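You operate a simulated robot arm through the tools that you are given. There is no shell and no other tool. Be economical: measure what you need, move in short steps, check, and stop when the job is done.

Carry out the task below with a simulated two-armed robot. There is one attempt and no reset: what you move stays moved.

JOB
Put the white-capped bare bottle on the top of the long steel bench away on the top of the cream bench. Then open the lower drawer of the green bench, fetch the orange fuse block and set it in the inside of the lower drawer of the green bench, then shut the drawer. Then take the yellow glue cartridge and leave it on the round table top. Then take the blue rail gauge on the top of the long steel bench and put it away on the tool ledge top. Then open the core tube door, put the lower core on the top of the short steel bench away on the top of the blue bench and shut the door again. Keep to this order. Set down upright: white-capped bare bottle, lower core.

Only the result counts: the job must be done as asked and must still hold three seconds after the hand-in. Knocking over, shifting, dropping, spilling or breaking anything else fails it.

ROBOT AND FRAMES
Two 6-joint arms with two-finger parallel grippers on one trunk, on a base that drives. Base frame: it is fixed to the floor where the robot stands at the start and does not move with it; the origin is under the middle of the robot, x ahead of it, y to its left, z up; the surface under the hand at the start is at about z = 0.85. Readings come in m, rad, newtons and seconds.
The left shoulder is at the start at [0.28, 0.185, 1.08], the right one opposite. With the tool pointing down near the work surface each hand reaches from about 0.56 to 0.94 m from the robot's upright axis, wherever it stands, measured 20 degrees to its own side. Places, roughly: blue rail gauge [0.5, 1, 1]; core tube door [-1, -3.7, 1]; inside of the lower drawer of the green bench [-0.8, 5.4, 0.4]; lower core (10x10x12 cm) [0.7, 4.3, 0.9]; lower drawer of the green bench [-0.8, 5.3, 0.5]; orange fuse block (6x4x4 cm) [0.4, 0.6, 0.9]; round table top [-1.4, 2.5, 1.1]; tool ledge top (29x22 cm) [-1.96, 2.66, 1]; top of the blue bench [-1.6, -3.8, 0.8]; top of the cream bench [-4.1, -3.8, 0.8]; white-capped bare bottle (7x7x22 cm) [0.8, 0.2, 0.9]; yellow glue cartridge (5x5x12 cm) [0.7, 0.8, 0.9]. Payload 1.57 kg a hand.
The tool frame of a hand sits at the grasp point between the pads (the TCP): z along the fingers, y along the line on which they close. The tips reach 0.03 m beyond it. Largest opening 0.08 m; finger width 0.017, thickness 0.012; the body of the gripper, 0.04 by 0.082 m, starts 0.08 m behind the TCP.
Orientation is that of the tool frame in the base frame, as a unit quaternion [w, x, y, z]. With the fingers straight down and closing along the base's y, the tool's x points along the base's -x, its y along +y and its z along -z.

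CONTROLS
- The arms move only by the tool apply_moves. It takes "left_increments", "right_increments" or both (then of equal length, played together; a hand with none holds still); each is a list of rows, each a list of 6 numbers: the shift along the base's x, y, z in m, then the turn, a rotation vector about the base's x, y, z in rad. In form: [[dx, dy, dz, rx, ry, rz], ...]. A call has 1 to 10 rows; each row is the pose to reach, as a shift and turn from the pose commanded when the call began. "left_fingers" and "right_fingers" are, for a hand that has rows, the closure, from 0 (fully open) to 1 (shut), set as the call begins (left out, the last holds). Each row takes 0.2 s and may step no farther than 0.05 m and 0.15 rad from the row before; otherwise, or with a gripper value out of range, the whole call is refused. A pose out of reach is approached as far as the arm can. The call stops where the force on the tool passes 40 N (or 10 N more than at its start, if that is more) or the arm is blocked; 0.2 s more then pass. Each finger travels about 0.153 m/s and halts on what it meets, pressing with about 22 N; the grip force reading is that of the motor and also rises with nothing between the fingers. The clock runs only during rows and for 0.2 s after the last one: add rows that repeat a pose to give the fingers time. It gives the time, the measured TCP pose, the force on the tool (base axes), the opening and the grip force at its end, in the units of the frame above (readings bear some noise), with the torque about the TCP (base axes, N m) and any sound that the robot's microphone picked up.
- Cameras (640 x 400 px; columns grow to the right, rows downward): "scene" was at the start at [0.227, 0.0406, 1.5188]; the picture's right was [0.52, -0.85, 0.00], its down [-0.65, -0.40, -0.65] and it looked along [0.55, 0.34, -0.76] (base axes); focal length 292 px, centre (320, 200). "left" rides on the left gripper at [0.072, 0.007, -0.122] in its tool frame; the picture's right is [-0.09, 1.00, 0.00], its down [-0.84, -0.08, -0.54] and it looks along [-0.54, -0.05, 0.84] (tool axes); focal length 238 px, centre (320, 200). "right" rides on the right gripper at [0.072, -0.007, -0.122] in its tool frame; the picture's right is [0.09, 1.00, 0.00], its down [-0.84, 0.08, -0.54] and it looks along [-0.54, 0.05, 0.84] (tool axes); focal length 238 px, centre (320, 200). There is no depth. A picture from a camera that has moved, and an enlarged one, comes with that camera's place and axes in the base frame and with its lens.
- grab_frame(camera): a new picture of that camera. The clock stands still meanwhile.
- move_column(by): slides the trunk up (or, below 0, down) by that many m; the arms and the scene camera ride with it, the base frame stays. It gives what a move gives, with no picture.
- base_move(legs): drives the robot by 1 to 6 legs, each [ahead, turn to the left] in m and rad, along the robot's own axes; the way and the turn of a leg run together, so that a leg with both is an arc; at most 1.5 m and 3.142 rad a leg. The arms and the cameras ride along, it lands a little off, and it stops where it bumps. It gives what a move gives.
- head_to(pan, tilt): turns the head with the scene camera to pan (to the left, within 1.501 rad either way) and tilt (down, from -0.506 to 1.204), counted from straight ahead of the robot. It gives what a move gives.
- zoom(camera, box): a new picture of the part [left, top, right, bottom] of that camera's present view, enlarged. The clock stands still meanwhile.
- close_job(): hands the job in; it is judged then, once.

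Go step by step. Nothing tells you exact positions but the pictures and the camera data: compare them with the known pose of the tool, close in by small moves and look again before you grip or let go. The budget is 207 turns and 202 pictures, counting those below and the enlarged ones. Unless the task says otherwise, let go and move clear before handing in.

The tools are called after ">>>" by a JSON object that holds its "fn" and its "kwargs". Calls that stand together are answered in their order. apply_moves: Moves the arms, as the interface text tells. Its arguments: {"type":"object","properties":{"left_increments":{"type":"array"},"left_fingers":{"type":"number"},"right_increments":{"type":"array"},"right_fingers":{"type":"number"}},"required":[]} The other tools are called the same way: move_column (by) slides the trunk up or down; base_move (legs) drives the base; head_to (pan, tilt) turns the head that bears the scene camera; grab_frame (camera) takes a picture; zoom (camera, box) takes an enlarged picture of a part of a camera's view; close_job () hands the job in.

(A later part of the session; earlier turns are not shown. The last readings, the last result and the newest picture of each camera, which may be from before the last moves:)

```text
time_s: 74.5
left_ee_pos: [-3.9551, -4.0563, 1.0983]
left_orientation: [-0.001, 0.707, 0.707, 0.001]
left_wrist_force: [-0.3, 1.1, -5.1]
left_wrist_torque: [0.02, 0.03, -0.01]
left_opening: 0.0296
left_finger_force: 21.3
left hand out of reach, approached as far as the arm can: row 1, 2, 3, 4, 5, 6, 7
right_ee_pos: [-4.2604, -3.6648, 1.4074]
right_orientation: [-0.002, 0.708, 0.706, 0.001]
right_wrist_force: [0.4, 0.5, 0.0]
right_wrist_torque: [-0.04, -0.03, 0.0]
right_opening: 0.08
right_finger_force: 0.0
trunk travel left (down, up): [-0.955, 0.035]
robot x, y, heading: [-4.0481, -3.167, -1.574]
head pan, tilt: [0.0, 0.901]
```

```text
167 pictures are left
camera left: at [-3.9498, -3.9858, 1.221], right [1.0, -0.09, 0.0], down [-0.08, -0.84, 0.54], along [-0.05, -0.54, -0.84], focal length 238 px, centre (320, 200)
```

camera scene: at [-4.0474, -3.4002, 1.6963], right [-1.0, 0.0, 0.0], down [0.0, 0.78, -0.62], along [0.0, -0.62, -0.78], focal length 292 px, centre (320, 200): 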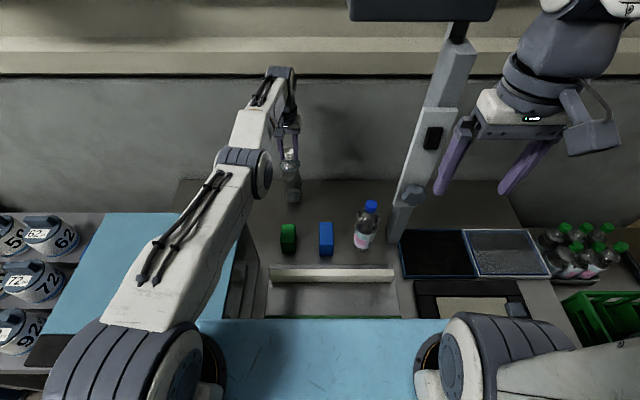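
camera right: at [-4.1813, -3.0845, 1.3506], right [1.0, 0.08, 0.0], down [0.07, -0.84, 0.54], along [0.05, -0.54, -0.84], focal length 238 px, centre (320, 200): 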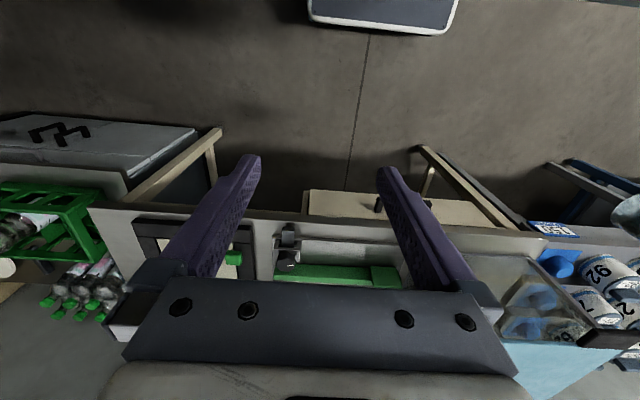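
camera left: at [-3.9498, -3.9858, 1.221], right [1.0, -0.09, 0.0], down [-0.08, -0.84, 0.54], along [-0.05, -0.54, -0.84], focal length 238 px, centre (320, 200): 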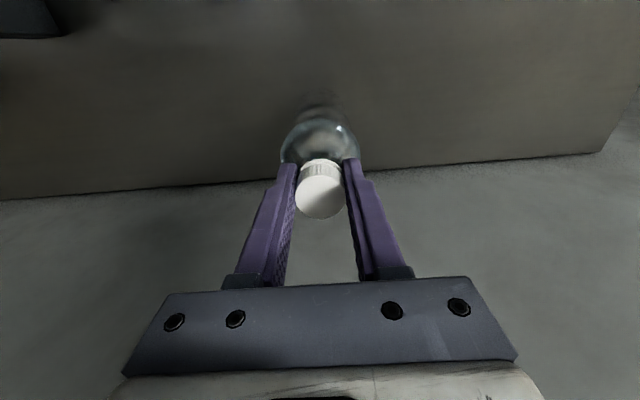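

All clear around. I descend gently until contact with the bench.

>>> {"fn": "apply_moves", "kwargs": {"left_increments": [[0, 0.01, -0.02, 0, 0, 0], [0, 0.02, -0.035, 0, 0, 0], [0, 0.02, -0.045, 0, 0, 0], [0, 0.02, -0.05, 0, 0, 0], [0, 0.02, -0.055, 0, 0, 0], [0, 0.02, -0.06, 0, 0, 0]]}}

>>> {"fn": "grab_frame", "kwargs": {"camera": "left"}}

>>> {"fn": "zoom", "kwargs": {"camera": "scene", "box": [230, 110, 390, 270]}}

```text
time_s: 75.6
left_ee_pos: [-3.9575, -4.0568, 1.0568]
left_orientation: [0.006, 0.707, 0.707, -0.005]
left_wrist_force: [0.7, 4.8, 13.5]
left_wrist_torque: [0.48, -0.12, 0.01]
left_opening: 0.0302
left_finger_force: 22.3
left hand out of reach, approached as far as the arm can: row 1, 2, 3, 4, 5
right_ee_pos: [-4.2614, -3.6634, 1.4074]
right_orientation: [-0.001, 0.707, 0.707, 0.001]
right_wrist_force: [0.2, -0.5, 0.0]
right_wrist_torque: [-0.04, 0.0, -0.01]
right_opening: 0.08
right_finger_force: 0.1
trunk travel left (down, up): [-0.955, 0.035]
robot x, y, heading: [-4.0452, -3.1614, -1.57]
head pan, tilt: [0.0, 0.901]
stopped in row 5 (left hand): the force on the tool passed its limit at 44 N (the readings are from after the stop); the commanded pose is now the measured one
```

```text
166 pictures are left
camera left: at [-3.9517, -3.9824, 1.1787], right [1.0, -0.09, 0.0], down [-0.08, -0.83, 0.55], along [-0.05, -0.55, -0.83], focal length 238 px, centre (320, 200)
```

left: 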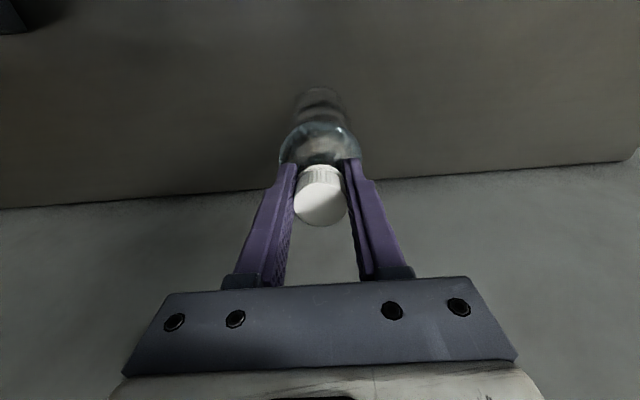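

```text
2.50 times, centred on (310, 190) of scene
camera zoom: at [-4.0475, -3.399, 1.6962], right [-1.0, 0.0, 0.0], down [0.0, 0.78, -0.62], along [0.0, -0.62, -0.78], focal length 729 px, centre (345, 225)
```

zoom: 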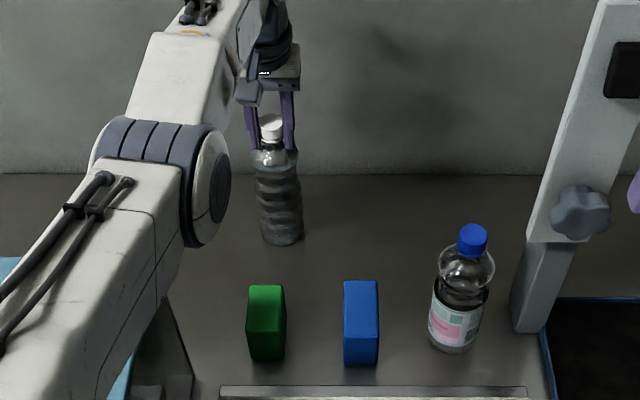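

Contact at TCP z≈1.057. I relieve the pressure by a few millimetres and check before releasing.

>>> {"fn": "apply_moves", "kwargs": {"left_increments": [[0, 0.003, 0.003, 0, 0, 0], [0, 0.003, 0.003, 0, 0, 0]]}}

```text
time_s: 76.2
left_ee_pos: [-3.9576, -4.0565, 1.0571]
left_orientation: [0.003, 0.708, 0.707, -0.003]
left_wrist_force: [0.7, -1.5, 3.3]
left_wrist_torque: [-0.39, 0.01, 0.01]
left_opening: 0.0296
left_finger_force: 21.9
left hand out of reach, approached as far as the arm can: row 1
right_ee_pos: [-4.2618, -3.6644, 1.4074]
right_orientation: [-0.001, 0.707, 0.707, 0.002]
right_wrist_force: [-0.2, 0.4, 0.1]
right_wrist_torque: [0.04, 0.02, -0.02]
right_opening: 0.0797
right_finger_force: 0.1
trunk travel left (down, up): [-0.955, 0.035]
robot x, y, heading: [-4.0521, -3.1641, -1.568]
head pan, tilt: [0.0, 0.901]
```

Force is small now. I open the fingers, then check that the bottle stands.

>>> {"fn": "apply_moves", "kwargs": {"left_increments": [[0, 0, 0, 0, 0, 0], [0, 0, 0, 0, 0, 0], [0, 0, 0, 0, 0, 0]], "left_fingers": 0.2}}

>>> {"fn": "grab_frame", "kwargs": {"camera": "left"}}

>>> {"fn": "zoom", "kwargs": {"camera": "scene", "box": [230, 110, 390, 270]}}

```text
time_s: 77.0
left_ee_pos: [-3.958, -4.0564, 1.0571]
left_orientation: [0.003, 0.708, 0.707, -0.003]
left_wrist_force: [0.3, -0.5, -0.2]
left_wrist_torque: [-0.01, -0.01, -0.02]
left_opening: 0.064
left_finger_force: 0.1
right_ee_pos: [-4.2609, -3.6648, 1.4074]
right_orientation: [-0.002, 0.707, 0.707, 0.001]
right_wrist_force: [-0.2, 0.0, -0.5]
right_wrist_torque: [-0.01, 0.02, -0.01]
right_opening: 0.0797
right_finger_force: 0.1
trunk travel left (down, up): [-0.955, 0.035]
robot x, y, heading: [-4.0449, -3.1644, -1.571]
head pan, tilt: [0.0, 0.901]
```

```text
164 pictures are left
camera left: at [-3.9518, -3.9828, 1.1794], right [1.0, -0.09, 0.0], down [-0.08, -0.83, 0.55], along [-0.05, -0.55, -0.84], focal length 238 px, centre (320, 200)
```

left: 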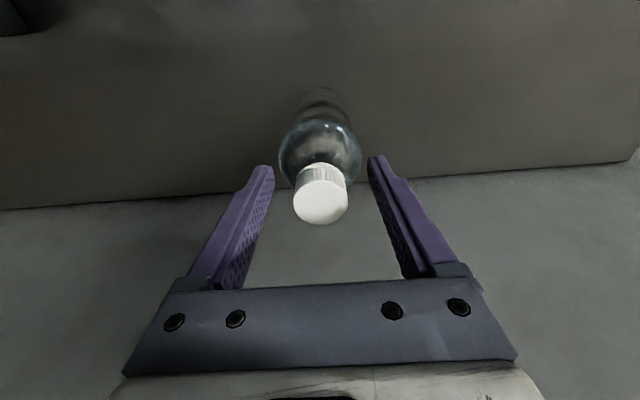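

```text
2.50 times, centred on (310, 190) of scene
camera zoom: at [-4.0474, -3.4, 1.6964], right [-1.0, 0.0, 0.0], down [0.0, 0.78, -0.62], along [0.0, -0.62, -0.78], focal length 729 px, centre (345, 225)
```

zoom: 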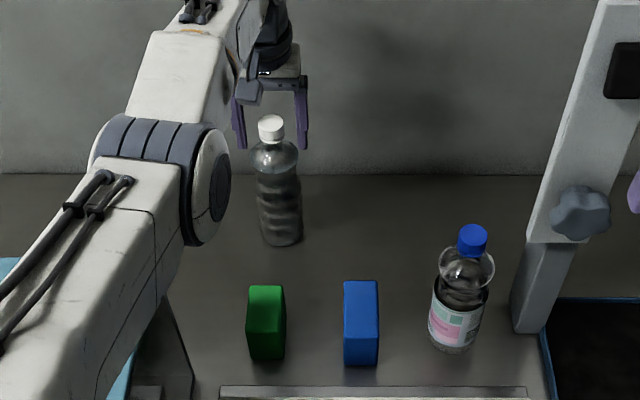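

The bottle stands upright and free. I lift the hand away and retract.

>>> {"fn": "apply_moves", "kwargs": {"left_increments": [[0, 0, 0.03, 0, 0, 0], [0, 0, 0.06, 0, 0, 0], [0, 0.01, 0.1, 0, 0, 0], [0, 0.02, 0.14, 0, 0, 0], [0, 0.05, 0.17, 0, 0, 0], [0.01, 0.09, 0.2, 0, 0, 0], [0.03, 0.13, 0.23, 0, 0, 0], [0.05, 0.17, 0.25, 0, 0, 0], [0.07, 0.21, 0.26, 0, 0, 0], [0.09, 0.25, 0.26, 0, 0, 0]], "left_fingers": 0}}

>>> {"fn": "grab_frame", "kwargs": {"camera": "scene"}}

```text
refused: row 6 steps farther than a row can; nothing moved
```

```text
162 pictures are left
camera scene: at [-4.0474, -3.4, 1.6964], right [-1.0, 0.0, 0.0], down [0.0, 0.78, -0.62], along [0.0, -0.62, -0.78], focal length 292 px, centre (320, 200)
```

scene: 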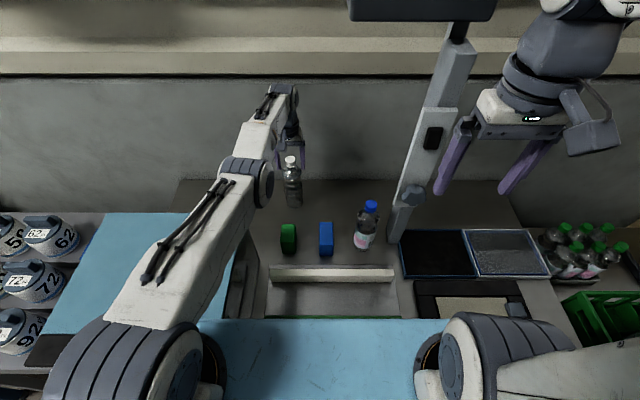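

One row was too long; I resend with shorter steps.

>>> {"fn": "apply_moves", "kwargs": {"left_increments": [[0, 0, 0.03, 0, 0, 0], [0, 0, 0.06, 0, 0, 0], [0, 0.01, 0.1, 0, 0, 0], [0, 0.02, 0.14, 0, 0, 0], [0, 0.05, 0.17, 0, 0, 0], [0, 0.08, 0.2, 0, 0, 0], [0.02, 0.11, 0.23, 0, 0, 0], [0.04, 0.15, 0.24, 0, 0, 0], [0.06, 0.19, 0.25, 0, 0, 0], [0.08, 0.23, 0.25, 0, 0, 0]], "left_fingers": 0}}

>>> {"fn": "apply_moves", "kwargs": {"left_increments": [[0.02, 0.04, 0, 0, 0, 0], [0.04, 0.08, 0, 0, 0, 0], [0.06, 0.1, 0, 0, 0, 0]]}}

>>> {"fn": "grab_frame", "kwargs": {"camera": "scene"}}

```text
time_s: 79.4
left_ee_pos: [-3.8881, -3.973, 1.4873]
left_orientation: [0.18, 0.682, 0.681, -0.198]
left_wrist_force: [0.6, -0.3, -0.5]
left_wrist_torque: [0.03, 0.02, 0.0]
left_opening: 0.0801
left_finger_force: 0.0
left hand out of reach, approached as far as the arm can: row 1, 2, 3, 4, 5, 6, 7, 8, 9
right_ee_pos: [-4.2606, -3.6667, 1.4061]
right_orientation: [-0.002, 0.707, 0.707, 0.001]
right_wrist_force: [-0.2, -0.6, -0.7]
right_wrist_torque: [0.09, 0.02, -0.01]
right_opening: 0.08
right_finger_force: 0.0
trunk travel left (down, up): [-0.955, 0.035]
robot x, y, heading: [-4.048, -3.1638, -1.573]
head pan, tilt: [0.0, 0.901]
stopped in row 10 (left hand): the arm was blocked; the commanded pose is now the measured one
```

```text
time_s: 80.2
left_ee_pos: [-3.8265, -3.8694, 1.489]
left_orientation: [0.181, 0.681, 0.681, -0.199]
left_wrist_force: [-0.4, 0.3, -0.4]
left_wrist_torque: [-0.04, -0.02, 0.01]
left_opening: 0.08
left_finger_force: 0.2
right_ee_pos: [-4.2616, -3.6649, 1.4067]
right_orientation: [-0.001, 0.708, 0.707, 0.0]
right_wrist_force: [0.1, -1.2, 0.4]
right_wrist_torque: [-0.02, -0.01, 0.03]
right_opening: 0.08
right_finger_force: 0.1
trunk travel left (down, up): [-0.955, 0.035]
robot x, y, heading: [-4.0462, -3.166, -1.571]
head pan, tilt: [0.0, 0.901]
```

```text
161 pictures are left
camera scene: at [-4.0474, -3.3999, 1.6964], right [-1.0, 0.0, 0.0], down [0.0, 0.78, -0.62], along [0.0, -0.62, -0.78], focal length 292 px, centre (320, 200)
```

scene: 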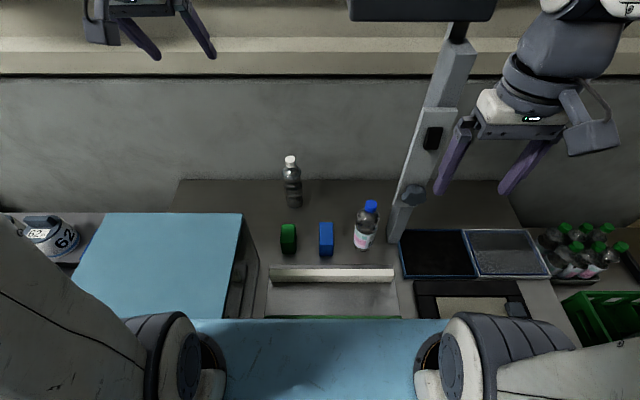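

The bottle stands well. The left tool got tilted about x by ~0.55 rad, so I restore it while retracting further.

>>> {"fn": "apply_moves", "kwargs": {"left_increments": [[0.01, 0.03, -0.01, 0.13, 0, 0], [0.02, 0.06, -0.02, 0.26, -0.005, 0], [0.03, 0.09, -0.03, 0.39, -0.01, 0], [0.04, 0.12, -0.04, 0.52, -0.02, 0], [0.05, 0.15, -0.05, 0.545, -0.026, 0], [0.05, 0.15, -0.05, 0.545, -0.026, 0]]}}

>>> {"fn": "base_move", "kwargs": {"legs": [[-0.6, 0]]}}

```text
time_s: 81.6
left_ee_pos: [-3.7776, -3.7194, 1.4398]
left_orientation: [0.0, 0.708, 0.706, 0.002]
left_wrist_force: [0.0, -0.1, 0.9]
left_wrist_torque: [-0.01, -0.03, -0.01]
left_opening: 0.0798
left_finger_force: 0.0
right_ee_pos: [-4.2611, -3.6641, 1.4066]
right_orientation: [-0.001, 0.708, 0.707, 0.002]
right_wrist_force: [0.3, 0.7, -0.5]
right_wrist_torque: [0.01, 0.0, 0.04]
right_opening: 0.0798
right_finger_force: 0.0
trunk travel left (down, up): [-0.955, 0.035]
robot x, y, heading: [-4.048, -3.1665, -1.572]
head pan, tilt: [0.0, 0.901]
```

```text
time_s: 85.1
left_ee_pos: [-3.7761, -3.0981, 1.4387]
left_orientation: [-0.001, 0.706, 0.708, 0.002]
left_wrist_force: [-0.6, -1.1, -0.7]
left_wrist_torque: [0.02, 0.0, -0.01]
left_opening: 0.08
left_finger_force: 0.1
right_ee_pos: [-4.2594, -3.0452, 1.4069]
right_orientation: [-0.001, 0.706, 0.708, 0.001]
right_wrist_force: [0.4, 0.4, -0.1]
right_wrist_torque: [0.0, -0.03, -0.02]
right_opening: 0.0801
right_finger_force: 0.1
trunk travel left (down, up): [-0.955, 0.035]
robot x, y, heading: [-4.0491, -2.5426, -1.571]
head pan, tilt: [0.0, 0.901]
```

Bottle done. Next I head to the green bench: east along y≈-2.5, then north along x≈-0.6.

>>> {"fn": "base_move", "kwargs": {"legs": [[0, 1.571], [1.2, 0], [1.2, 0], [1.05, 0], [0, 1.571]]}}

>>> {"fn": "head_to", "kwargs": {"pan": 0, "tilt": 0.4}}

>>> {"fn": "grab_frame", "kwargs": {"camera": "scene"}}

```text
time_s: 109.5
left_ee_pos: [-0.8332, -1.9634, 1.4382]
left_orientation: [-0.001, -0.69, 0.724, -0.001]
left_wrist_force: [-0.9, -0.4, -1.2]
left_wrist_torque: [-0.02, -0.01, 0.01]
left_opening: 0.0801
left_finger_force: 0.0
right_ee_pos: [-0.3528, -2.0417, 1.4064]
right_orientation: [-0.002, -0.69, 0.724, -0.002]
right_wrist_force: [0.1, -0.5, 0.1]
right_wrist_torque: [0.02, -0.01, -0.01]
right_opening: 0.0801
right_finger_force: 0.1
trunk travel left (down, up): [-0.955, 0.035]
robot x, y, heading: [-0.5908, -2.5336, 1.521]
head pan, tilt: [0.0, 0.901]
```

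```text
time_s: 110.5
left_ee_pos: [-0.8332, -1.9625, 1.4387]
left_orientation: [-0.002, -0.691, 0.723, -0.001]
left_wrist_force: [-0.1, -1.2, -0.6]
left_wrist_torque: [0.01, 0.02, -0.04]
left_opening: 0.0803
left_finger_force: 0.0
right_ee_pos: [-0.3537, -2.041, 1.4088]
right_orientation: [0.0, -0.69, 0.724, -0.002]
right_wrist_force: [0.4, 0.2, -0.3]
right_wrist_torque: [0.0, 0.01, -0.02]
right_opening: 0.0802
right_finger_force: 0.0
trunk travel left (down, up): [-0.955, 0.035]
robot x, y, heading: [-0.5877, -2.5321, 1.519]
head pan, tilt: [0.0, 0.4]
```

```text
160 pictures are left
camera scene: at [-0.5757, -2.2783, 1.7393], right [1.0, -0.05, 0.0], down [-0.02, -0.39, -0.92], along [0.04, 0.92, -0.39], focal length 292 px, centre (320, 200)
```

scene: 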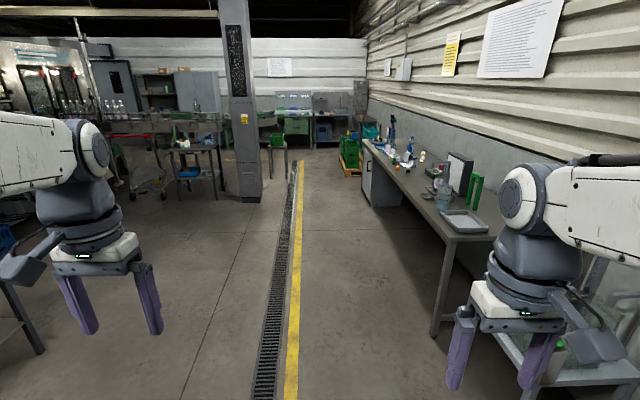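

The lane is clear. I drive north about 5.5 m.

>>> {"fn": "base_move", "kwargs": {"legs": [[0, 0.03], [1.4, 0], [1.4, 0], [1.4, 0], [1.2, 0]]}}

>>> {"fn": "grab_frame", "kwargs": {"camera": "scene"}}

```text
time_s: 136.7
left_ee_pos: [-0.8442, 3.4333, 1.4385]
left_orientation: [0.002, 0.709, -0.706, 0.001]
left_wrist_force: [-0.3, -0.3, -0.1]
left_wrist_torque: [0.01, -0.01, -0.01]
left_opening: 0.0797
left_finger_force: 0.1
right_ee_pos: [-0.3626, 3.3793, 1.4079]
right_orientation: [0.001, 0.708, -0.706, 0.001]
right_wrist_force: [0.2, 0.2, -0.6]
right_wrist_torque: [0.0, -0.04, 0.0]
right_opening: 0.0797
right_finger_force: 0.0
trunk travel left (down, up): [-0.955, 0.035]
robot x, y, heading: [-0.5696, 2.8776, 1.579]
head pan, tilt: [0.0, 0.4]
```

```text
159 pictures are left
camera scene: at [-0.5715, 3.1305, 1.7394], right [1.0, 0.0, 0.0], down [0.0, -0.39, -0.92], along [0.0, 0.92, -0.39], focal length 292 px, centre (320, 200)
```

scene: 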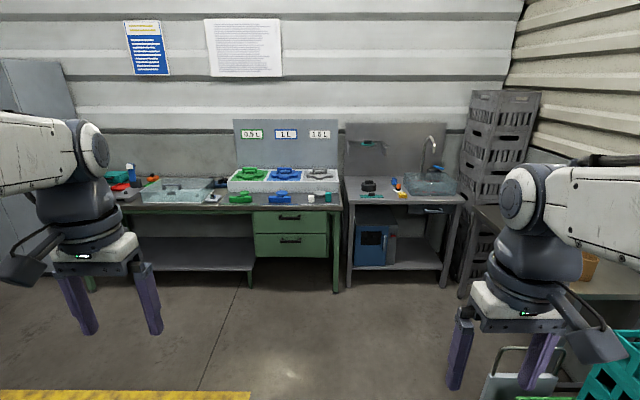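

The green bench's two drawers are at X≈-0.8, front y≈5.2. I zoom to see the lower handle's shape.

>>> {"fn": "zoom", "kwargs": {"camera": "scene", "box": [220, 180, 360, 290]}}

```text
3.64 times, centred on (290, 235) of scene
camera zoom: at [-0.5715, 3.1305, 1.7394], right [1.0, 0.0, 0.0], down [0.0, -0.39, -0.92], along [0.0, 0.92, -0.39], focal length 1060 px, centre (429, 73)
```

zoom: 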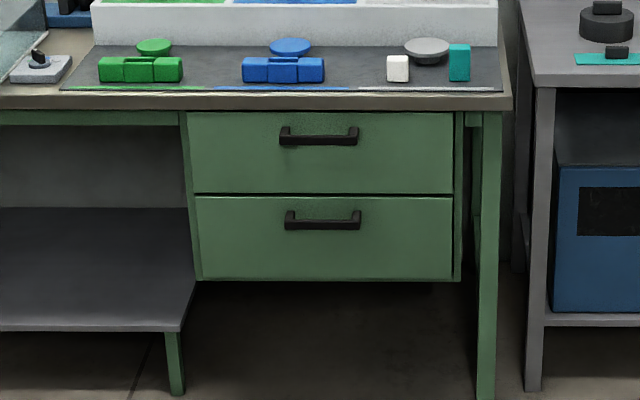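

I check the surroundings at lower left and right before lowering the trunk.

>>> {"fn": "head_to", "kwargs": {"pan": 0.9, "tilt": 0.9}}

>>> {"fn": "grab_frame", "kwargs": {"camera": "scene"}}

>>> {"fn": "grab_frame", "kwargs": {"camera": "left"}}

```text
time_s: 137.9
left_ee_pos: [-0.8449, 3.432, 1.4381]
left_orientation: [0.002, 0.709, -0.706, 0.0]
left_wrist_force: [0.0, -0.5, 0.0]
left_wrist_torque: [0.0, 0.0, -0.03]
left_opening: 0.08
left_finger_force: 0.0
right_ee_pos: [-0.3617, 3.3789, 1.4076]
right_orientation: [0.001, 0.708, -0.706, 0.001]
right_wrist_force: [0.4, 0.3, 0.4]
right_wrist_torque: [-0.01, 0.0, 0.01]
right_opening: 0.08
right_finger_force: 0.0
trunk travel left (down, up): [-0.955, 0.035]
robot x, y, heading: [-0.5709, 2.8772, 1.577]
head pan, tilt: [0.901, 0.901]
```

```text
157 pictures are left
camera scene: at [-0.6305, 3.0846, 1.6964], right [0.62, 0.79, 0.0], down [0.62, -0.48, -0.62], along [-0.49, 0.38, -0.78], focal length 292 px, centre (320, 200)
```

scene: 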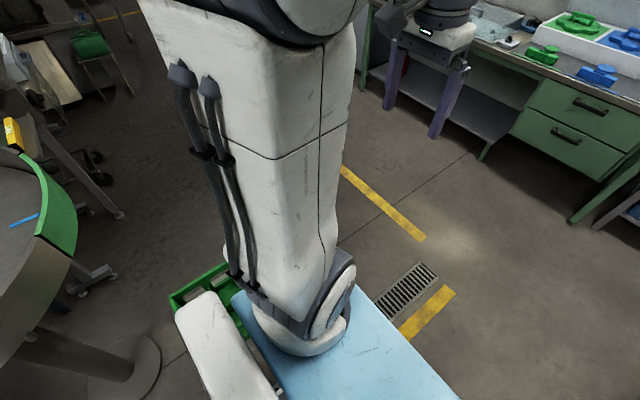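

```text
156 pictures are left
camera left: at [-0.8526, 3.3608, 1.562], right [-1.0, 0.09, 0.0], down [0.07, 0.84, 0.54], along [0.05, 0.54, -0.84], focal length 238 px, centre (320, 200)
```

left: 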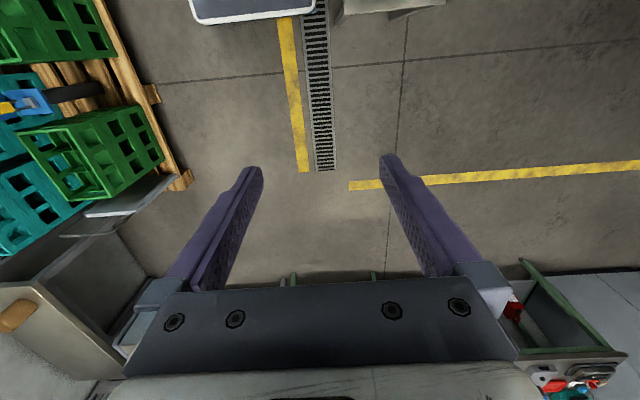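

The crate stand is right beside my left; I move forward 1.1 m into open floor before lowering.

>>> {"fn": "base_move", "kwargs": {"legs": [[1.12, 0]]}}

>>> {"fn": "move_column", "kwargs": {"by": -0.5}}

>>> {"fn": "head_to", "kwargs": {"pan": 0.15, "tilt": 0.5}}

>>> {"fn": "grab_frame", "kwargs": {"camera": "scene"}}

```text
time_s: 143.7
left_ee_pos: [-0.855, 4.5718, 1.4394]
left_orientation: [0.002, 0.711, -0.703, 0.001]
left_wrist_force: [0.9, -1.0, -0.1]
left_wrist_torque: [0.02, 0.01, 0.0]
left_opening: 0.0799
left_finger_force: 0.1
right_ee_pos: [-0.3697, 4.5211, 1.4066]
right_orientation: [0.001, 0.71, -0.704, 0.001]
right_wrist_force: [0.2, -0.3, -0.7]
right_wrist_torque: [-0.02, -0.02, 0.01]
right_opening: 0.08
right_finger_force: 0.2
trunk travel left (down, up): [-0.955, 0.035]
robot x, y, heading: [-0.5787, 4.017, 1.576]
head pan, tilt: [0.901, 0.901]
```

```text
refused: -0.5 is not a number from -0.4 to 0.4
```

```text
time_s: 144.8
left_ee_pos: [-0.8539, 4.5718, 1.4376]
left_orientation: [0.002, 0.711, -0.704, 0.002]
left_wrist_force: [-0.3, 0.2, 0.2]
left_wrist_torque: [-0.01, 0.0, -0.03]
left_opening: 0.0801
left_finger_force: 0.0
right_ee_pos: [-0.3706, 4.52, 1.4078]
right_orientation: [0.002, 0.71, -0.704, 0.001]
right_wrist_force: [-0.6, -0.9, -0.3]
right_wrist_torque: [-0.02, -0.02, -0.02]
right_opening: 0.0799
right_finger_force: 0.0
trunk travel left (down, up): [-0.955, 0.035]
robot x, y, heading: [-0.578, 4.0222, 1.579]
head pan, tilt: [0.15, 0.499]
```

```text
155 pictures are left
camera scene: at [-0.5922, 4.2686, 1.7302], right [0.99, 0.16, 0.0], down [0.08, -0.47, -0.88], along [-0.14, 0.87, -0.48], focal length 292 px, centre (320, 200)
```

scene: 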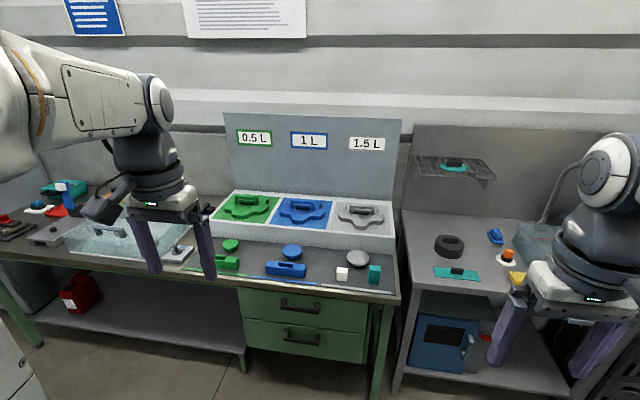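

The lower handle triangulates to about [-0.807, 5.136, 0.536]. I lower the trunk by 0.6 m in two steps.

>>> {"fn": "move_column", "kwargs": {"by": -0.3}}

>>> {"fn": "move_column", "kwargs": {"by": -0.3}}

>>> {"fn": "grab_frame", "kwargs": {"camera": "scene"}}

```text
time_s: 147.8
left_ee_pos: [-0.8549, 4.5713, 1.1392]
left_orientation: [0.002, 0.71, -0.704, 0.001]
left_wrist_force: [0.8, -0.3, 0.3]
left_wrist_torque: [0.01, -0.02, -0.03]
left_opening: 0.0799
left_finger_force: 0.1
right_ee_pos: [-0.3714, 4.5208, 1.1065]
right_orientation: [0.0, 0.71, -0.704, 0.001]
right_wrist_force: [0.2, 0.5, -0.6]
right_wrist_torque: [0.0, -0.02, 0.03]
right_opening: 0.0802
right_finger_force: 0.1
trunk travel left (down, up): [-0.655, 0.335]
robot x, y, heading: [-0.5767, 4.0179, 1.576]
head pan, tilt: [0.15, 0.499]
```

```text
time_s: 150.8
left_ee_pos: [-0.8541, 4.5708, 0.8392]
left_orientation: [0.002, 0.71, -0.704, 0.001]
left_wrist_force: [-0.8, -0.6, 0.2]
left_wrist_torque: [0.02, -0.01, 0.01]
left_opening: 0.0804
left_finger_force: 0.0
right_ee_pos: [-0.3706, 4.5201, 0.807]
right_orientation: [0.002, 0.71, -0.704, 0.002]
right_wrist_force: [-0.1, -0.3, 0.2]
right_wrist_torque: [0.0, 0.03, -0.02]
right_opening: 0.08
right_finger_force: 0.1
trunk travel left (down, up): [-0.355, 0.635]
robot x, y, heading: [-0.5766, 4.0163, 1.579]
head pan, tilt: [0.15, 0.499]
```

```text
154 pictures are left
camera scene: at [-0.5921, 4.2685, 1.1303], right [0.99, 0.16, 0.0], down [0.07, -0.47, -0.88], along [-0.14, 0.87, -0.48], focal length 292 px, centre (320, 200)
```

scene: 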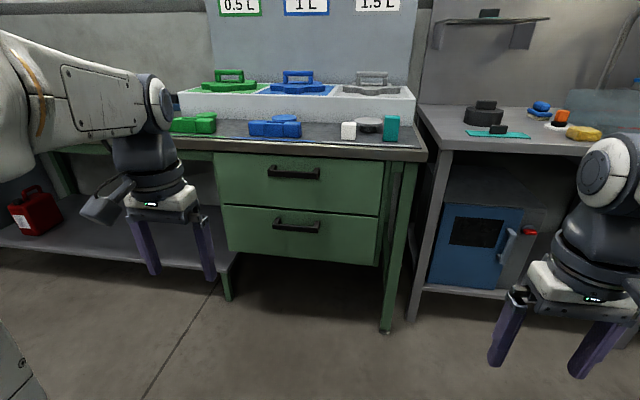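

Handle confirmed near [-0.815, 5.136, 0.533]. I turn the left tool horizontal (pointing +y, closing vertically) while moving it forward and down.

>>> {"fn": "apply_moves", "kwargs": {"left_increments": [[0.003, 0.013, -0.017, 0.086, 0.086, -0.086], [0.006, 0.026, -0.034, 0.172, 0.172, -0.172], [0.009, 0.039, -0.051, 0.258, 0.258, -0.258], [0.012, 0.052, -0.068, 0.344, 0.344, -0.344], [0.015, 0.065, -0.085, 0.43, 0.43, -0.43], [0.018, 0.078, -0.102, 0.516, 0.516, -0.516], [0.021, 0.091, -0.119, 0.602, 0.602, -0.602]]}}

>>> {"fn": "apply_moves", "kwargs": {"left_increments": [[0.003, 0.013, -0.017, 0.086, 0.086, -0.086], [0.006, 0.026, -0.034, 0.172, 0.172, -0.172], [0.009, 0.039, -0.051, 0.258, 0.258, -0.258], [0.012, 0.052, -0.068, 0.344, 0.344, -0.344], [0.015, 0.065, -0.085, 0.43, 0.43, -0.43], [0.018, 0.078, -0.102, 0.516, 0.516, -0.516], [0.021, 0.091, -0.119, 0.602, 0.602, -0.602], [0.021, 0.091, -0.119, 0.607, 0.607, -0.607]]}}

>>> {"fn": "grab_frame", "kwargs": {"camera": "scene"}}

>>> {"fn": "grab_frame", "kwargs": {"camera": "left"}}

```text
time_s: 152.4
left_ee_pos: [-0.8319, 4.6651, 0.7212]
left_orientation: [-0.001, -0.417, 0.815, 0.403]
left_wrist_force: [0.3, 0.6, 1.0]
left_wrist_torque: [-0.01, -0.02, -0.04]
left_opening: 0.0799
left_finger_force: 0.0
left hand out of reach, approached as far as the arm can: row 7
right_ee_pos: [-0.3701, 4.5213, 0.8085]
right_orientation: [0.0, 0.71, -0.704, 0.001]
right_wrist_force: [-0.5, -0.7, -0.2]
right_wrist_torque: [0.01, -0.01, 0.04]
right_opening: 0.08
right_finger_force: 0.1
trunk travel left (down, up): [-0.355, 0.635]
robot x, y, heading: [-0.5752, 4.0227, 1.577]
head pan, tilt: [0.15, 0.499]
```

```text
time_s: 154.2
left_ee_pos: [-0.7168, 4.7317, 0.599]
left_orientation: [-0.001, -0.01, 0.708, 0.707]
left_wrist_force: [0.5, 0.1, 0.1]
left_wrist_torque: [0.03, -0.02, 0.01]
left_opening: 0.08
left_finger_force: 0.1
left hand out of reach, approached as far as the arm can: row 1, 2, 3, 4, 5, 6, 7, 8
right_ee_pos: [-0.3708, 4.5204, 0.8069]
right_orientation: [0.001, 0.71, -0.704, 0.001]
right_wrist_force: [-0.5, -0.4, 0.0]
right_wrist_torque: [0.0, 0.03, -0.02]
right_opening: 0.0798
right_finger_force: 0.0
trunk travel left (down, up): [-0.355, 0.635]
robot x, y, heading: [-0.5753, 4.0212, 1.583]
head pan, tilt: [0.15, 0.499]
```

```text
153 pictures are left
camera scene: at [-0.5921, 4.2685, 1.1303], right [0.99, 0.16, 0.0], down [0.07, -0.47, -0.88], along [-0.14, 0.87, -0.48], focal length 292 px, centre (320, 200)
```

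scene: 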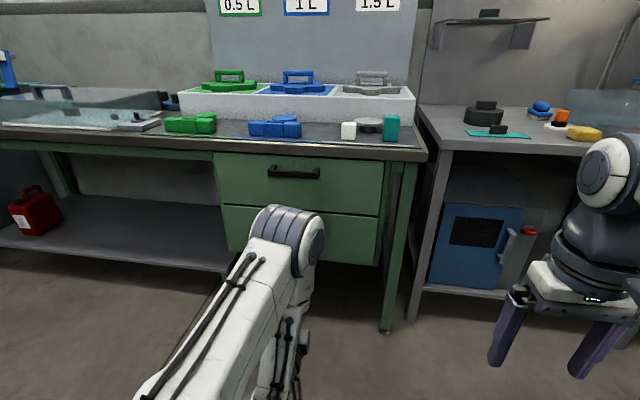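

```text
152 pictures are left
camera left: at [-0.788, 4.6094, 0.6061], right [0.08, 0.0, 1.0], down [0.85, -0.53, -0.07], along [0.53, 0.85, -0.04], focal length 238 px, centre (320, 200)
```

left: 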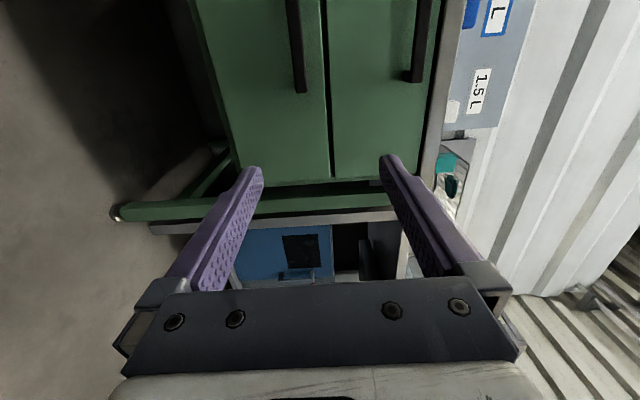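

The tool is now horizontal and aligned; X was limited because the arm is folded. I extend toward the handle and look again.

>>> {"fn": "apply_moves", "kwargs": {"left_increments": [[-0.02, 0.03, -0.01, 0, 0, 0], [-0.04, 0.06, -0.02, 0, 0, 0], [-0.06, 0.09, -0.03, 0, 0, 0], [-0.08, 0.12, -0.045, 0, 0, 0], [-0.09, 0.14, -0.05, 0, 0, 0], [-0.09, 0.14, -0.05, 0, 0, 0]]}}

>>> {"fn": "grab_frame", "kwargs": {"camera": "left"}}

>>> {"fn": "grab_frame", "kwargs": {"camera": "scene"}}

```text
time_s: 155.6
left_ee_pos: [-0.7093, 4.8558, 0.5469]
left_orientation: [-0.022, -0.028, 0.706, 0.707]
left_wrist_force: [0.9, -0.1, 0.2]
left_wrist_torque: [0.0, -0.01, -0.04]
left_opening: 0.0799
left_finger_force: 0.1
left hand out of reach, approached as far as the arm can: row 1, 2, 3, 4, 5, 6
right_ee_pos: [-0.3698, 4.5203, 0.8078]
right_orientation: [0.001, 0.71, -0.704, 0.001]
right_wrist_force: [0.1, 0.0, -0.4]
right_wrist_torque: [0.02, -0.01, 0.02]
right_opening: 0.0798
right_finger_force: 0.1
trunk travel left (down, up): [-0.355, 0.635]
robot x, y, heading: [-0.5787, 4.0157, 1.572]
head pan, tilt: [0.15, 0.499]
```

```text
151 pictures are left
camera left: at [-0.7735, 4.7297, 0.5545], right [0.08, 0.0, 1.0], down [0.87, -0.48, -0.07], along [0.48, 0.88, -0.04], focal length 238 px, centre (320, 200)
```

left: 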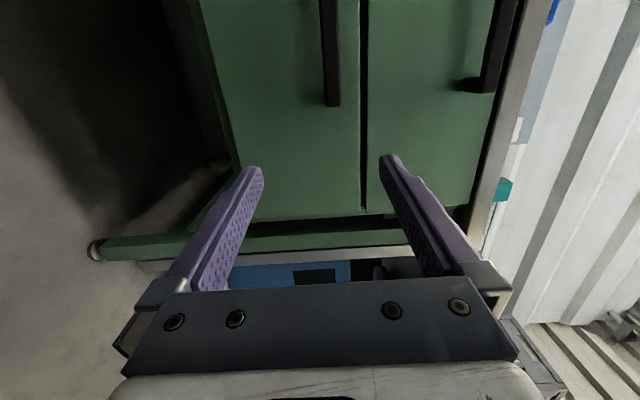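

```text
150 pictures are left
camera scene: at [-0.5921, 4.2685, 1.1303], right [0.99, 0.16, 0.0], down [0.07, -0.47, -0.88], along [-0.14, 0.87, -0.48], focal length 292 px, centre (320, 200)
```

scene: 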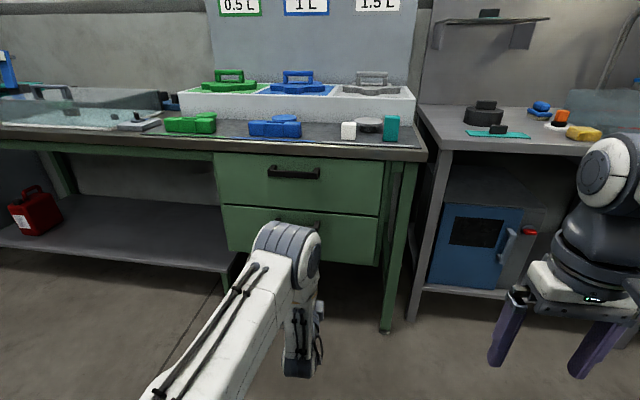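

The left hand can't reach further left with this tool pose, so I'll shift the base left by 0.1 m and closer, first retracting the hand a bit.

>>> {"fn": "apply_moves", "kwargs": {"left_increments": [[0.03, -0.03, 0.01, 0, 0, 0], [0.06, -0.06, 0.018, 0, 0, 0], [0.09, -0.09, 0.018, 0, 0, 0], [0.09, -0.09, 0.018, 0, 0, 0]]}}

>>> {"fn": "base_move", "kwargs": {"legs": [[0, 0.36], [0.29, 0], [0, -0.36]]}}

>>> {"fn": "grab_frame", "kwargs": {"camera": "left"}}

>>> {"fn": "grab_frame", "kwargs": {"camera": "scene"}}

```text
time_s: 156.6
left_ee_pos: [-0.6189, 4.7648, 0.5658]
left_orientation: [-0.022, -0.028, 0.706, 0.707]
left_wrist_force: [0.5, 0.4, -0.6]
left_wrist_torque: [0.0, -0.02, 0.01]
left_opening: 0.0799
left_finger_force: 0.0
right_ee_pos: [-0.3714, 4.5207, 0.8079]
right_orientation: [0.001, 0.71, -0.704, 0.001]
right_wrist_force: [-0.2, 0.4, 0.8]
right_wrist_torque: [0.02, 0.02, 0.03]
right_opening: 0.08
right_finger_force: 0.0
trunk travel left (down, up): [-0.355, 0.635]
robot x, y, heading: [-0.5789, 4.0197, 1.583]
head pan, tilt: [0.15, 0.499]
```

```text
time_s: 160.8
left_ee_pos: [-0.7106, 5.0404, 0.565]
left_orientation: [-0.016, -0.023, 0.706, 0.707]
left_wrist_force: [0.1, 0.6, 1.0]
left_wrist_torque: [0.01, 0.02, 0.02]
left_opening: 0.08
left_finger_force: 0.1
right_ee_pos: [-0.4674, 4.7936, 0.808]
right_orientation: [-0.002, -0.706, 0.709, -0.002]
right_wrist_force: [-0.5, -1.0, -1.3]
right_wrist_torque: [0.0, -0.02, 0.01]
right_opening: 0.0799
right_finger_force: 0.0
trunk travel left (down, up): [-0.355, 0.635]
robot x, y, heading: [-0.6837, 4.2965, 1.563]
head pan, tilt: [0.15, 0.499]
```

```text
149 pictures are left
camera left: at [-0.7774, 4.9152, 0.5723], right [0.08, 0.0, 1.0], down [0.87, -0.49, -0.07], along [0.49, 0.87, -0.04], focal length 238 px, centre (320, 200)
```

left: 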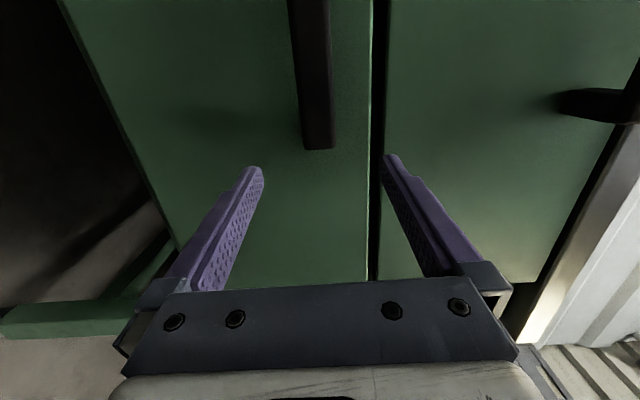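

```text
148 pictures are left
camera scene: at [-0.6915, 4.5478, 1.1304], right [0.99, 0.14, 0.0], down [0.07, -0.48, -0.88], along [-0.12, 0.87, -0.48], focal length 292 px, centre (320, 200)
```

scene: 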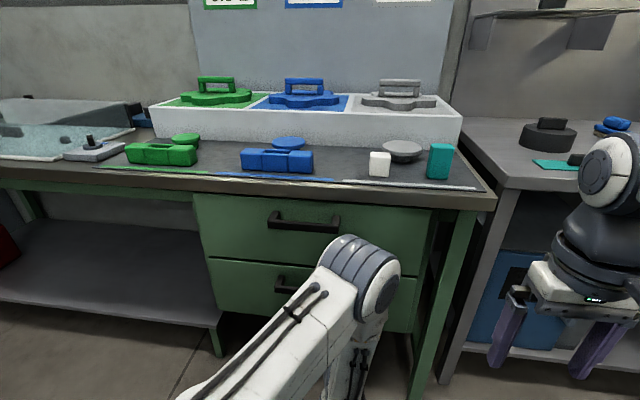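

The bar is at about y 5.07–5.09, z 0.566, right end X −0.73. I shift left 6 cm, then ease forward 3.5 cm.

>>> {"fn": "apply_moves", "kwargs": {"left_increments": [[-0.035, 0, 0, 0, 0, 0], [-0.065, 0, 0, 0, 0, 0], [-0.065, 0.02, 0, 0, 0, 0], [-0.065, 0.035, 0, 0, 0, 0], [-0.065, 0.035, 0, 0, 0, 0]]}}

>>> {"fn": "grab_frame", "kwargs": {"camera": "left"}}

```text
time_s: 162.1
left_ee_pos: [-0.7774, 5.0748, 0.5677]
left_orientation: [-0.016, -0.023, 0.706, 0.708]
left_wrist_force: [0.2, -0.1, -0.2]
left_wrist_torque: [0.0, 0.01, -0.04]
left_opening: 0.08
left_finger_force: 0.0
right_ee_pos: [-0.4657, 4.7924, 0.8086]
right_orientation: [-0.001, -0.705, 0.709, 0.0]
right_wrist_force: [0.5, 0.5, -0.8]
right_wrist_torque: [0.02, 0.02, -0.01]
right_opening: 0.0799
right_finger_force: 0.0
trunk travel left (down, up): [-0.355, 0.635]
robot x, y, heading: [-0.6852, 4.2931, 1.564]
head pan, tilt: [0.15, 0.499]
```

```text
147 pictures are left
camera left: at [-0.8424, 4.9494, 0.574], right [0.08, 0.0, 1.0], down [0.87, -0.49, -0.07], along [0.49, 0.87, -0.04], focal length 238 px, centre (320, 200)
```

left: 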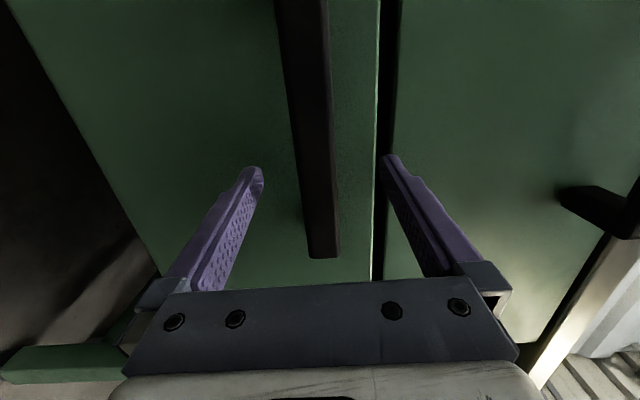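

The bar lies between the fingers. I ease 1 cm forward and close.

>>> {"fn": "apply_moves", "kwargs": {"left_increments": [[0, 0.01, 0, 0, 0, 0], [0, 0.01, 0, 0, 0, 0]]}}

>>> {"fn": "apply_moves", "kwargs": {"left_increments": [[0, 0, 0, 0, 0, 0], [0, 0, 0, 0, 0, 0], [0, 0, 0, 0, 0, 0]], "left_fingers": 1}}

>>> {"fn": "grab_frame", "kwargs": {"camera": "left"}}

```text
time_s: 162.7
left_ee_pos: [-0.777, 5.0858, 0.5687]
left_orientation: [-0.018, -0.023, 0.705, 0.708]
left_wrist_force: [-0.9, -1.1, 0.7]
left_wrist_torque: [-0.05, 0.02, -0.04]
left_opening: 0.0798
left_finger_force: 0.1
right_ee_pos: [-0.4669, 4.7915, 0.8086]
right_orientation: [-0.001, -0.705, 0.709, 0.0]
right_wrist_force: [0.3, -0.8, -0.5]
right_wrist_torque: [0.02, -0.04, -0.01]
right_opening: 0.0801
right_finger_force: 0.1
trunk travel left (down, up): [-0.355, 0.635]
robot x, y, heading: [-0.6815, 4.2956, 1.558]
head pan, tilt: [0.15, 0.499]
```

```text
time_s: 163.4
left_ee_pos: [-0.7757, 5.0848, 0.568]
left_orientation: [-0.018, -0.022, 0.706, 0.707]
left_wrist_force: [-0.8, 1.7, -2.6]
left_wrist_torque: [-0.21, 0.61, -0.15]
left_opening: 0.0216
left_finger_force: 34.3
right_ee_pos: [-0.4666, 4.794, 0.8095]
right_orientation: [-0.001, -0.705, 0.709, 0.0]
right_wrist_force: [0.2, -0.4, 0.0]
right_wrist_torque: [-0.02, 0.06, -0.02]
right_opening: 0.0799
right_finger_force: 0.0
trunk travel left (down, up): [-0.355, 0.635]
robot x, y, heading: [-0.6831, 4.2944, 1.563]
head pan, tilt: [0.15, 0.499]
```

```text
146 pictures are left
camera left: at [-0.8421, 4.959, 0.5737], right [0.08, 0.0, 1.0], down [0.87, -0.49, -0.07], along [0.49, 0.87, -0.04], focal length 238 px, centre (320, 200)
```

left: 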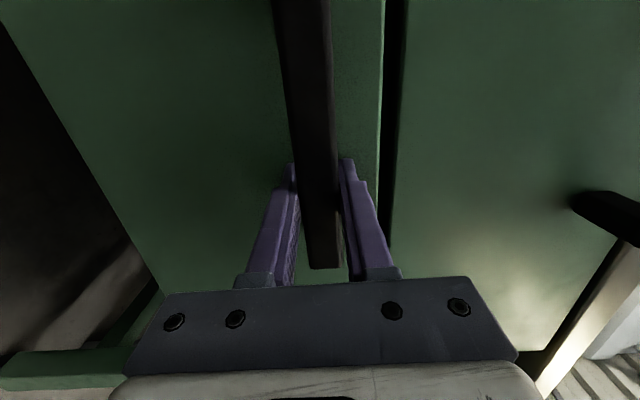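

The handle is gripped. I pull by driving backward, first 0.1 m.

>>> {"fn": "base_move", "kwargs": {"legs": [[-0.1, 0]]}}

>>> {"fn": "grab_frame", "kwargs": {"camera": "left"}}

>>> {"fn": "grab_frame", "kwargs": {"camera": "scene"}}

```text
time_s: 164.6
left_ee_pos: [-0.7769, 4.9838, 0.5675]
left_orientation: [-0.018, -0.022, 0.706, 0.708]
left_wrist_force: [-10.8, 2.2, -2.7]
left_wrist_torque: [-0.17, 0.63, -0.07]
left_opening: 0.0218
left_finger_force: 34.4
right_ee_pos: [-0.4678, 4.6916, 0.8084]
right_orientation: [-0.001, -0.705, 0.71, 0.001]
right_wrist_force: [-0.5, 0.0, -0.3]
right_wrist_torque: [-0.02, -0.02, -0.01]
right_opening: 0.0798
right_finger_force: 0.0
trunk travel left (down, up): [-0.355, 0.635]
robot x, y, heading: [-0.6821, 4.1962, 1.565]
head pan, tilt: [0.15, 0.499]
```

```text
145 pictures are left
camera left: at [-0.8425, 4.8578, 0.5736], right [0.08, 0.0, 1.0], down [0.87, -0.49, -0.07], along [0.49, 0.87, -0.04], focal length 238 px, centre (320, 200)
```

left: 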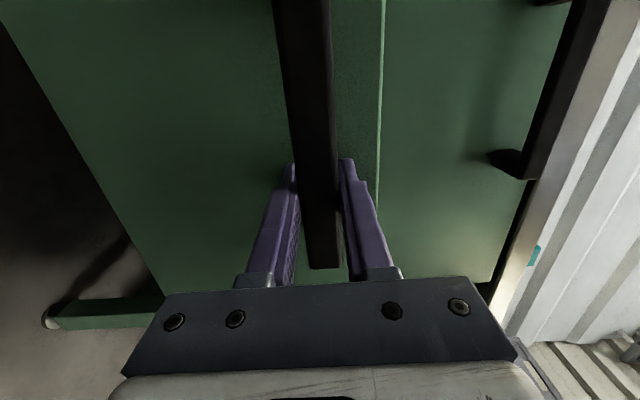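

```text
144 pictures are left
camera scene: at [-0.6923, 4.4466, 1.1303], right [0.99, 0.14, 0.0], down [0.07, -0.48, -0.88], along [-0.12, 0.87, -0.48], focal length 292 px, centre (320, 200)
```

scene: 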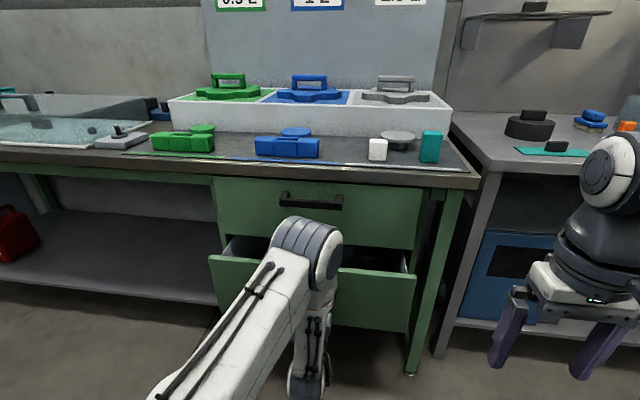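

The drawer opens. I pull another 0.2 m.

>>> {"fn": "base_move", "kwargs": {"legs": [[-0.2, 0]]}}

>>> {"fn": "grab_frame", "kwargs": {"camera": "scene"}}

```text
time_s: 166.2
left_ee_pos: [-0.7772, 4.7776, 0.5659]
left_orientation: [-0.017, -0.021, 0.707, 0.707]
left_wrist_force: [5.8, -0.6, -22.1]
left_wrist_torque: [0.48, 0.54, -0.42]
left_opening: 0.0217
left_finger_force: 34.5
right_ee_pos: [-0.4688, 4.4847, 0.8094]
right_orientation: [-0.001, -0.704, 0.711, 0.0]
right_wrist_force: [-1.1, -0.8, -0.7]
right_wrist_torque: [-0.01, -0.04, 0.02]
right_opening: 0.0805
right_finger_force: 0.2
trunk travel left (down, up): [-0.355, 0.635]
robot x, y, heading: [-0.6829, 3.985, 1.556]
head pan, tilt: [0.15, 0.499]
```

```text
143 pictures are left
camera scene: at [-0.6942, 4.243, 1.1301], right [0.99, 0.14, 0.0], down [0.07, -0.48, -0.88], along [-0.12, 0.87, -0.48], focal length 292 px, centre (320, 200)
```

scene: 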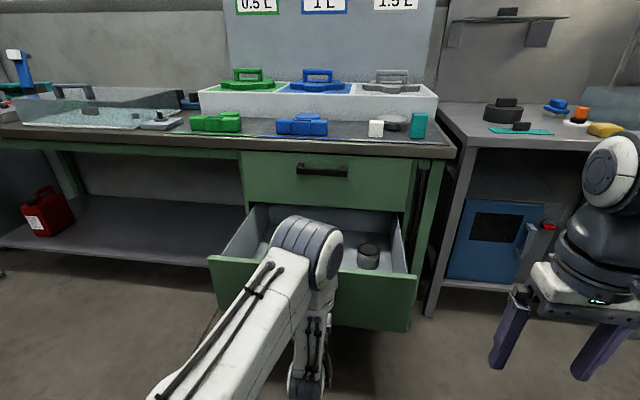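

The drawer is open about 0.3 m (a small dark cylinder is inside). I release the handle and back off.

>>> {"fn": "apply_moves", "kwargs": {"left_increments": [[0, 0, 0, 0, 0, 0], [0, 0, 0, 0, 0, 0], [0, 0, 0, 0, 0, 0], [0, -0.03, 0, 0, 0, 0], [0, -0.06, 0, 0, 0, 0]], "left_fingers": 0}}

>>> {"fn": "base_move", "kwargs": {"legs": [[-0.15, 0]]}}

>>> {"fn": "head_to", "kwargs": {"pan": -0.1, "tilt": 0.5}}

>>> {"fn": "grab_frame", "kwargs": {"camera": "scene"}}

```text
time_s: 167.4
left_ee_pos: [-0.779, 4.7169, 0.5684]
left_orientation: [-0.016, -0.022, 0.706, 0.708]
left_wrist_force: [-0.2, 0.5, -0.1]
left_wrist_torque: [0.0, 0.03, 0.02]
left_opening: 0.0799
left_finger_force: 0.0
right_ee_pos: [-0.4691, 4.4815, 0.8122]
right_orientation: [0.0, -0.704, 0.71, 0.001]
right_wrist_force: [-0.7, -0.7, 0.2]
right_wrist_torque: [0.0, -0.02, -0.03]
right_opening: 0.0801
right_finger_force: 0.1
trunk travel left (down, up): [-0.355, 0.635]
robot x, y, heading: [-0.6819, 3.9902, 1.557]
head pan, tilt: [0.15, 0.499]
```

```text
time_s: 168.8
left_ee_pos: [-0.7817, 4.5649, 0.5676]
left_orientation: [-0.018, -0.022, 0.706, 0.707]
left_wrist_force: [0.1, 0.8, -0.3]
left_wrist_torque: [-0.02, 0.01, -0.02]
left_opening: 0.08
left_finger_force: 0.1
right_ee_pos: [-0.4717, 4.3371, 0.8118]
right_orientation: [-0.004, -0.705, 0.709, -0.002]
right_wrist_force: [0.3, 0.1, 0.6]
right_wrist_torque: [0.01, 0.01, 0.02]
right_opening: 0.08
right_finger_force: 0.1
trunk travel left (down, up): [-0.355, 0.635]
robot x, y, heading: [-0.6901, 3.8405, 1.558]
head pan, tilt: [0.15, 0.499]
```

```text
time_s: 169.6
left_ee_pos: [-0.7819, 4.5651, 0.5694]
left_orientation: [-0.018, -0.023, 0.705, 0.709]
left_wrist_force: [0.4, 0.4, 0.3]
left_wrist_torque: [0.02, 0.0, -0.01]
left_opening: 0.0801
left_finger_force: 0.1
right_ee_pos: [-0.4715, 4.3348, 0.8121]
right_orientation: [-0.004, -0.705, 0.709, -0.001]
right_wrist_force: [0.0, 0.4, 0.1]
right_wrist_torque: [0.0, -0.03, 0.0]
right_opening: 0.08
right_finger_force: 0.1
trunk travel left (down, up): [-0.355, 0.635]
robot x, y, heading: [-0.6886, 3.8372, 1.561]
head pan, tilt: [-0.099, 0.499]
```

```text
142 pictures are left
camera scene: at [-0.6742, 4.0921, 1.1304], right [0.99, -0.11, 0.0], down [-0.05, -0.48, -0.88], along [0.1, 0.87, -0.48], focal length 292 px, centre (320, 200)
```

scene: 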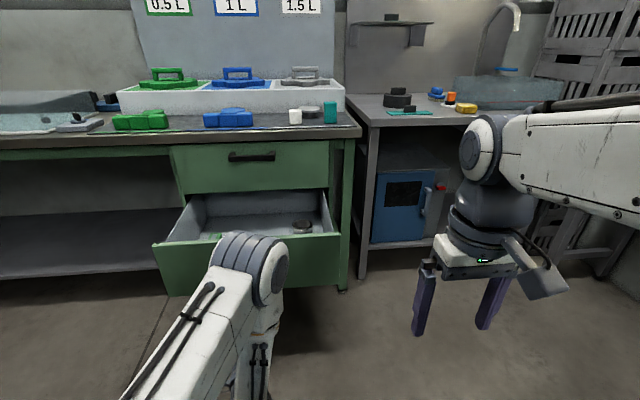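

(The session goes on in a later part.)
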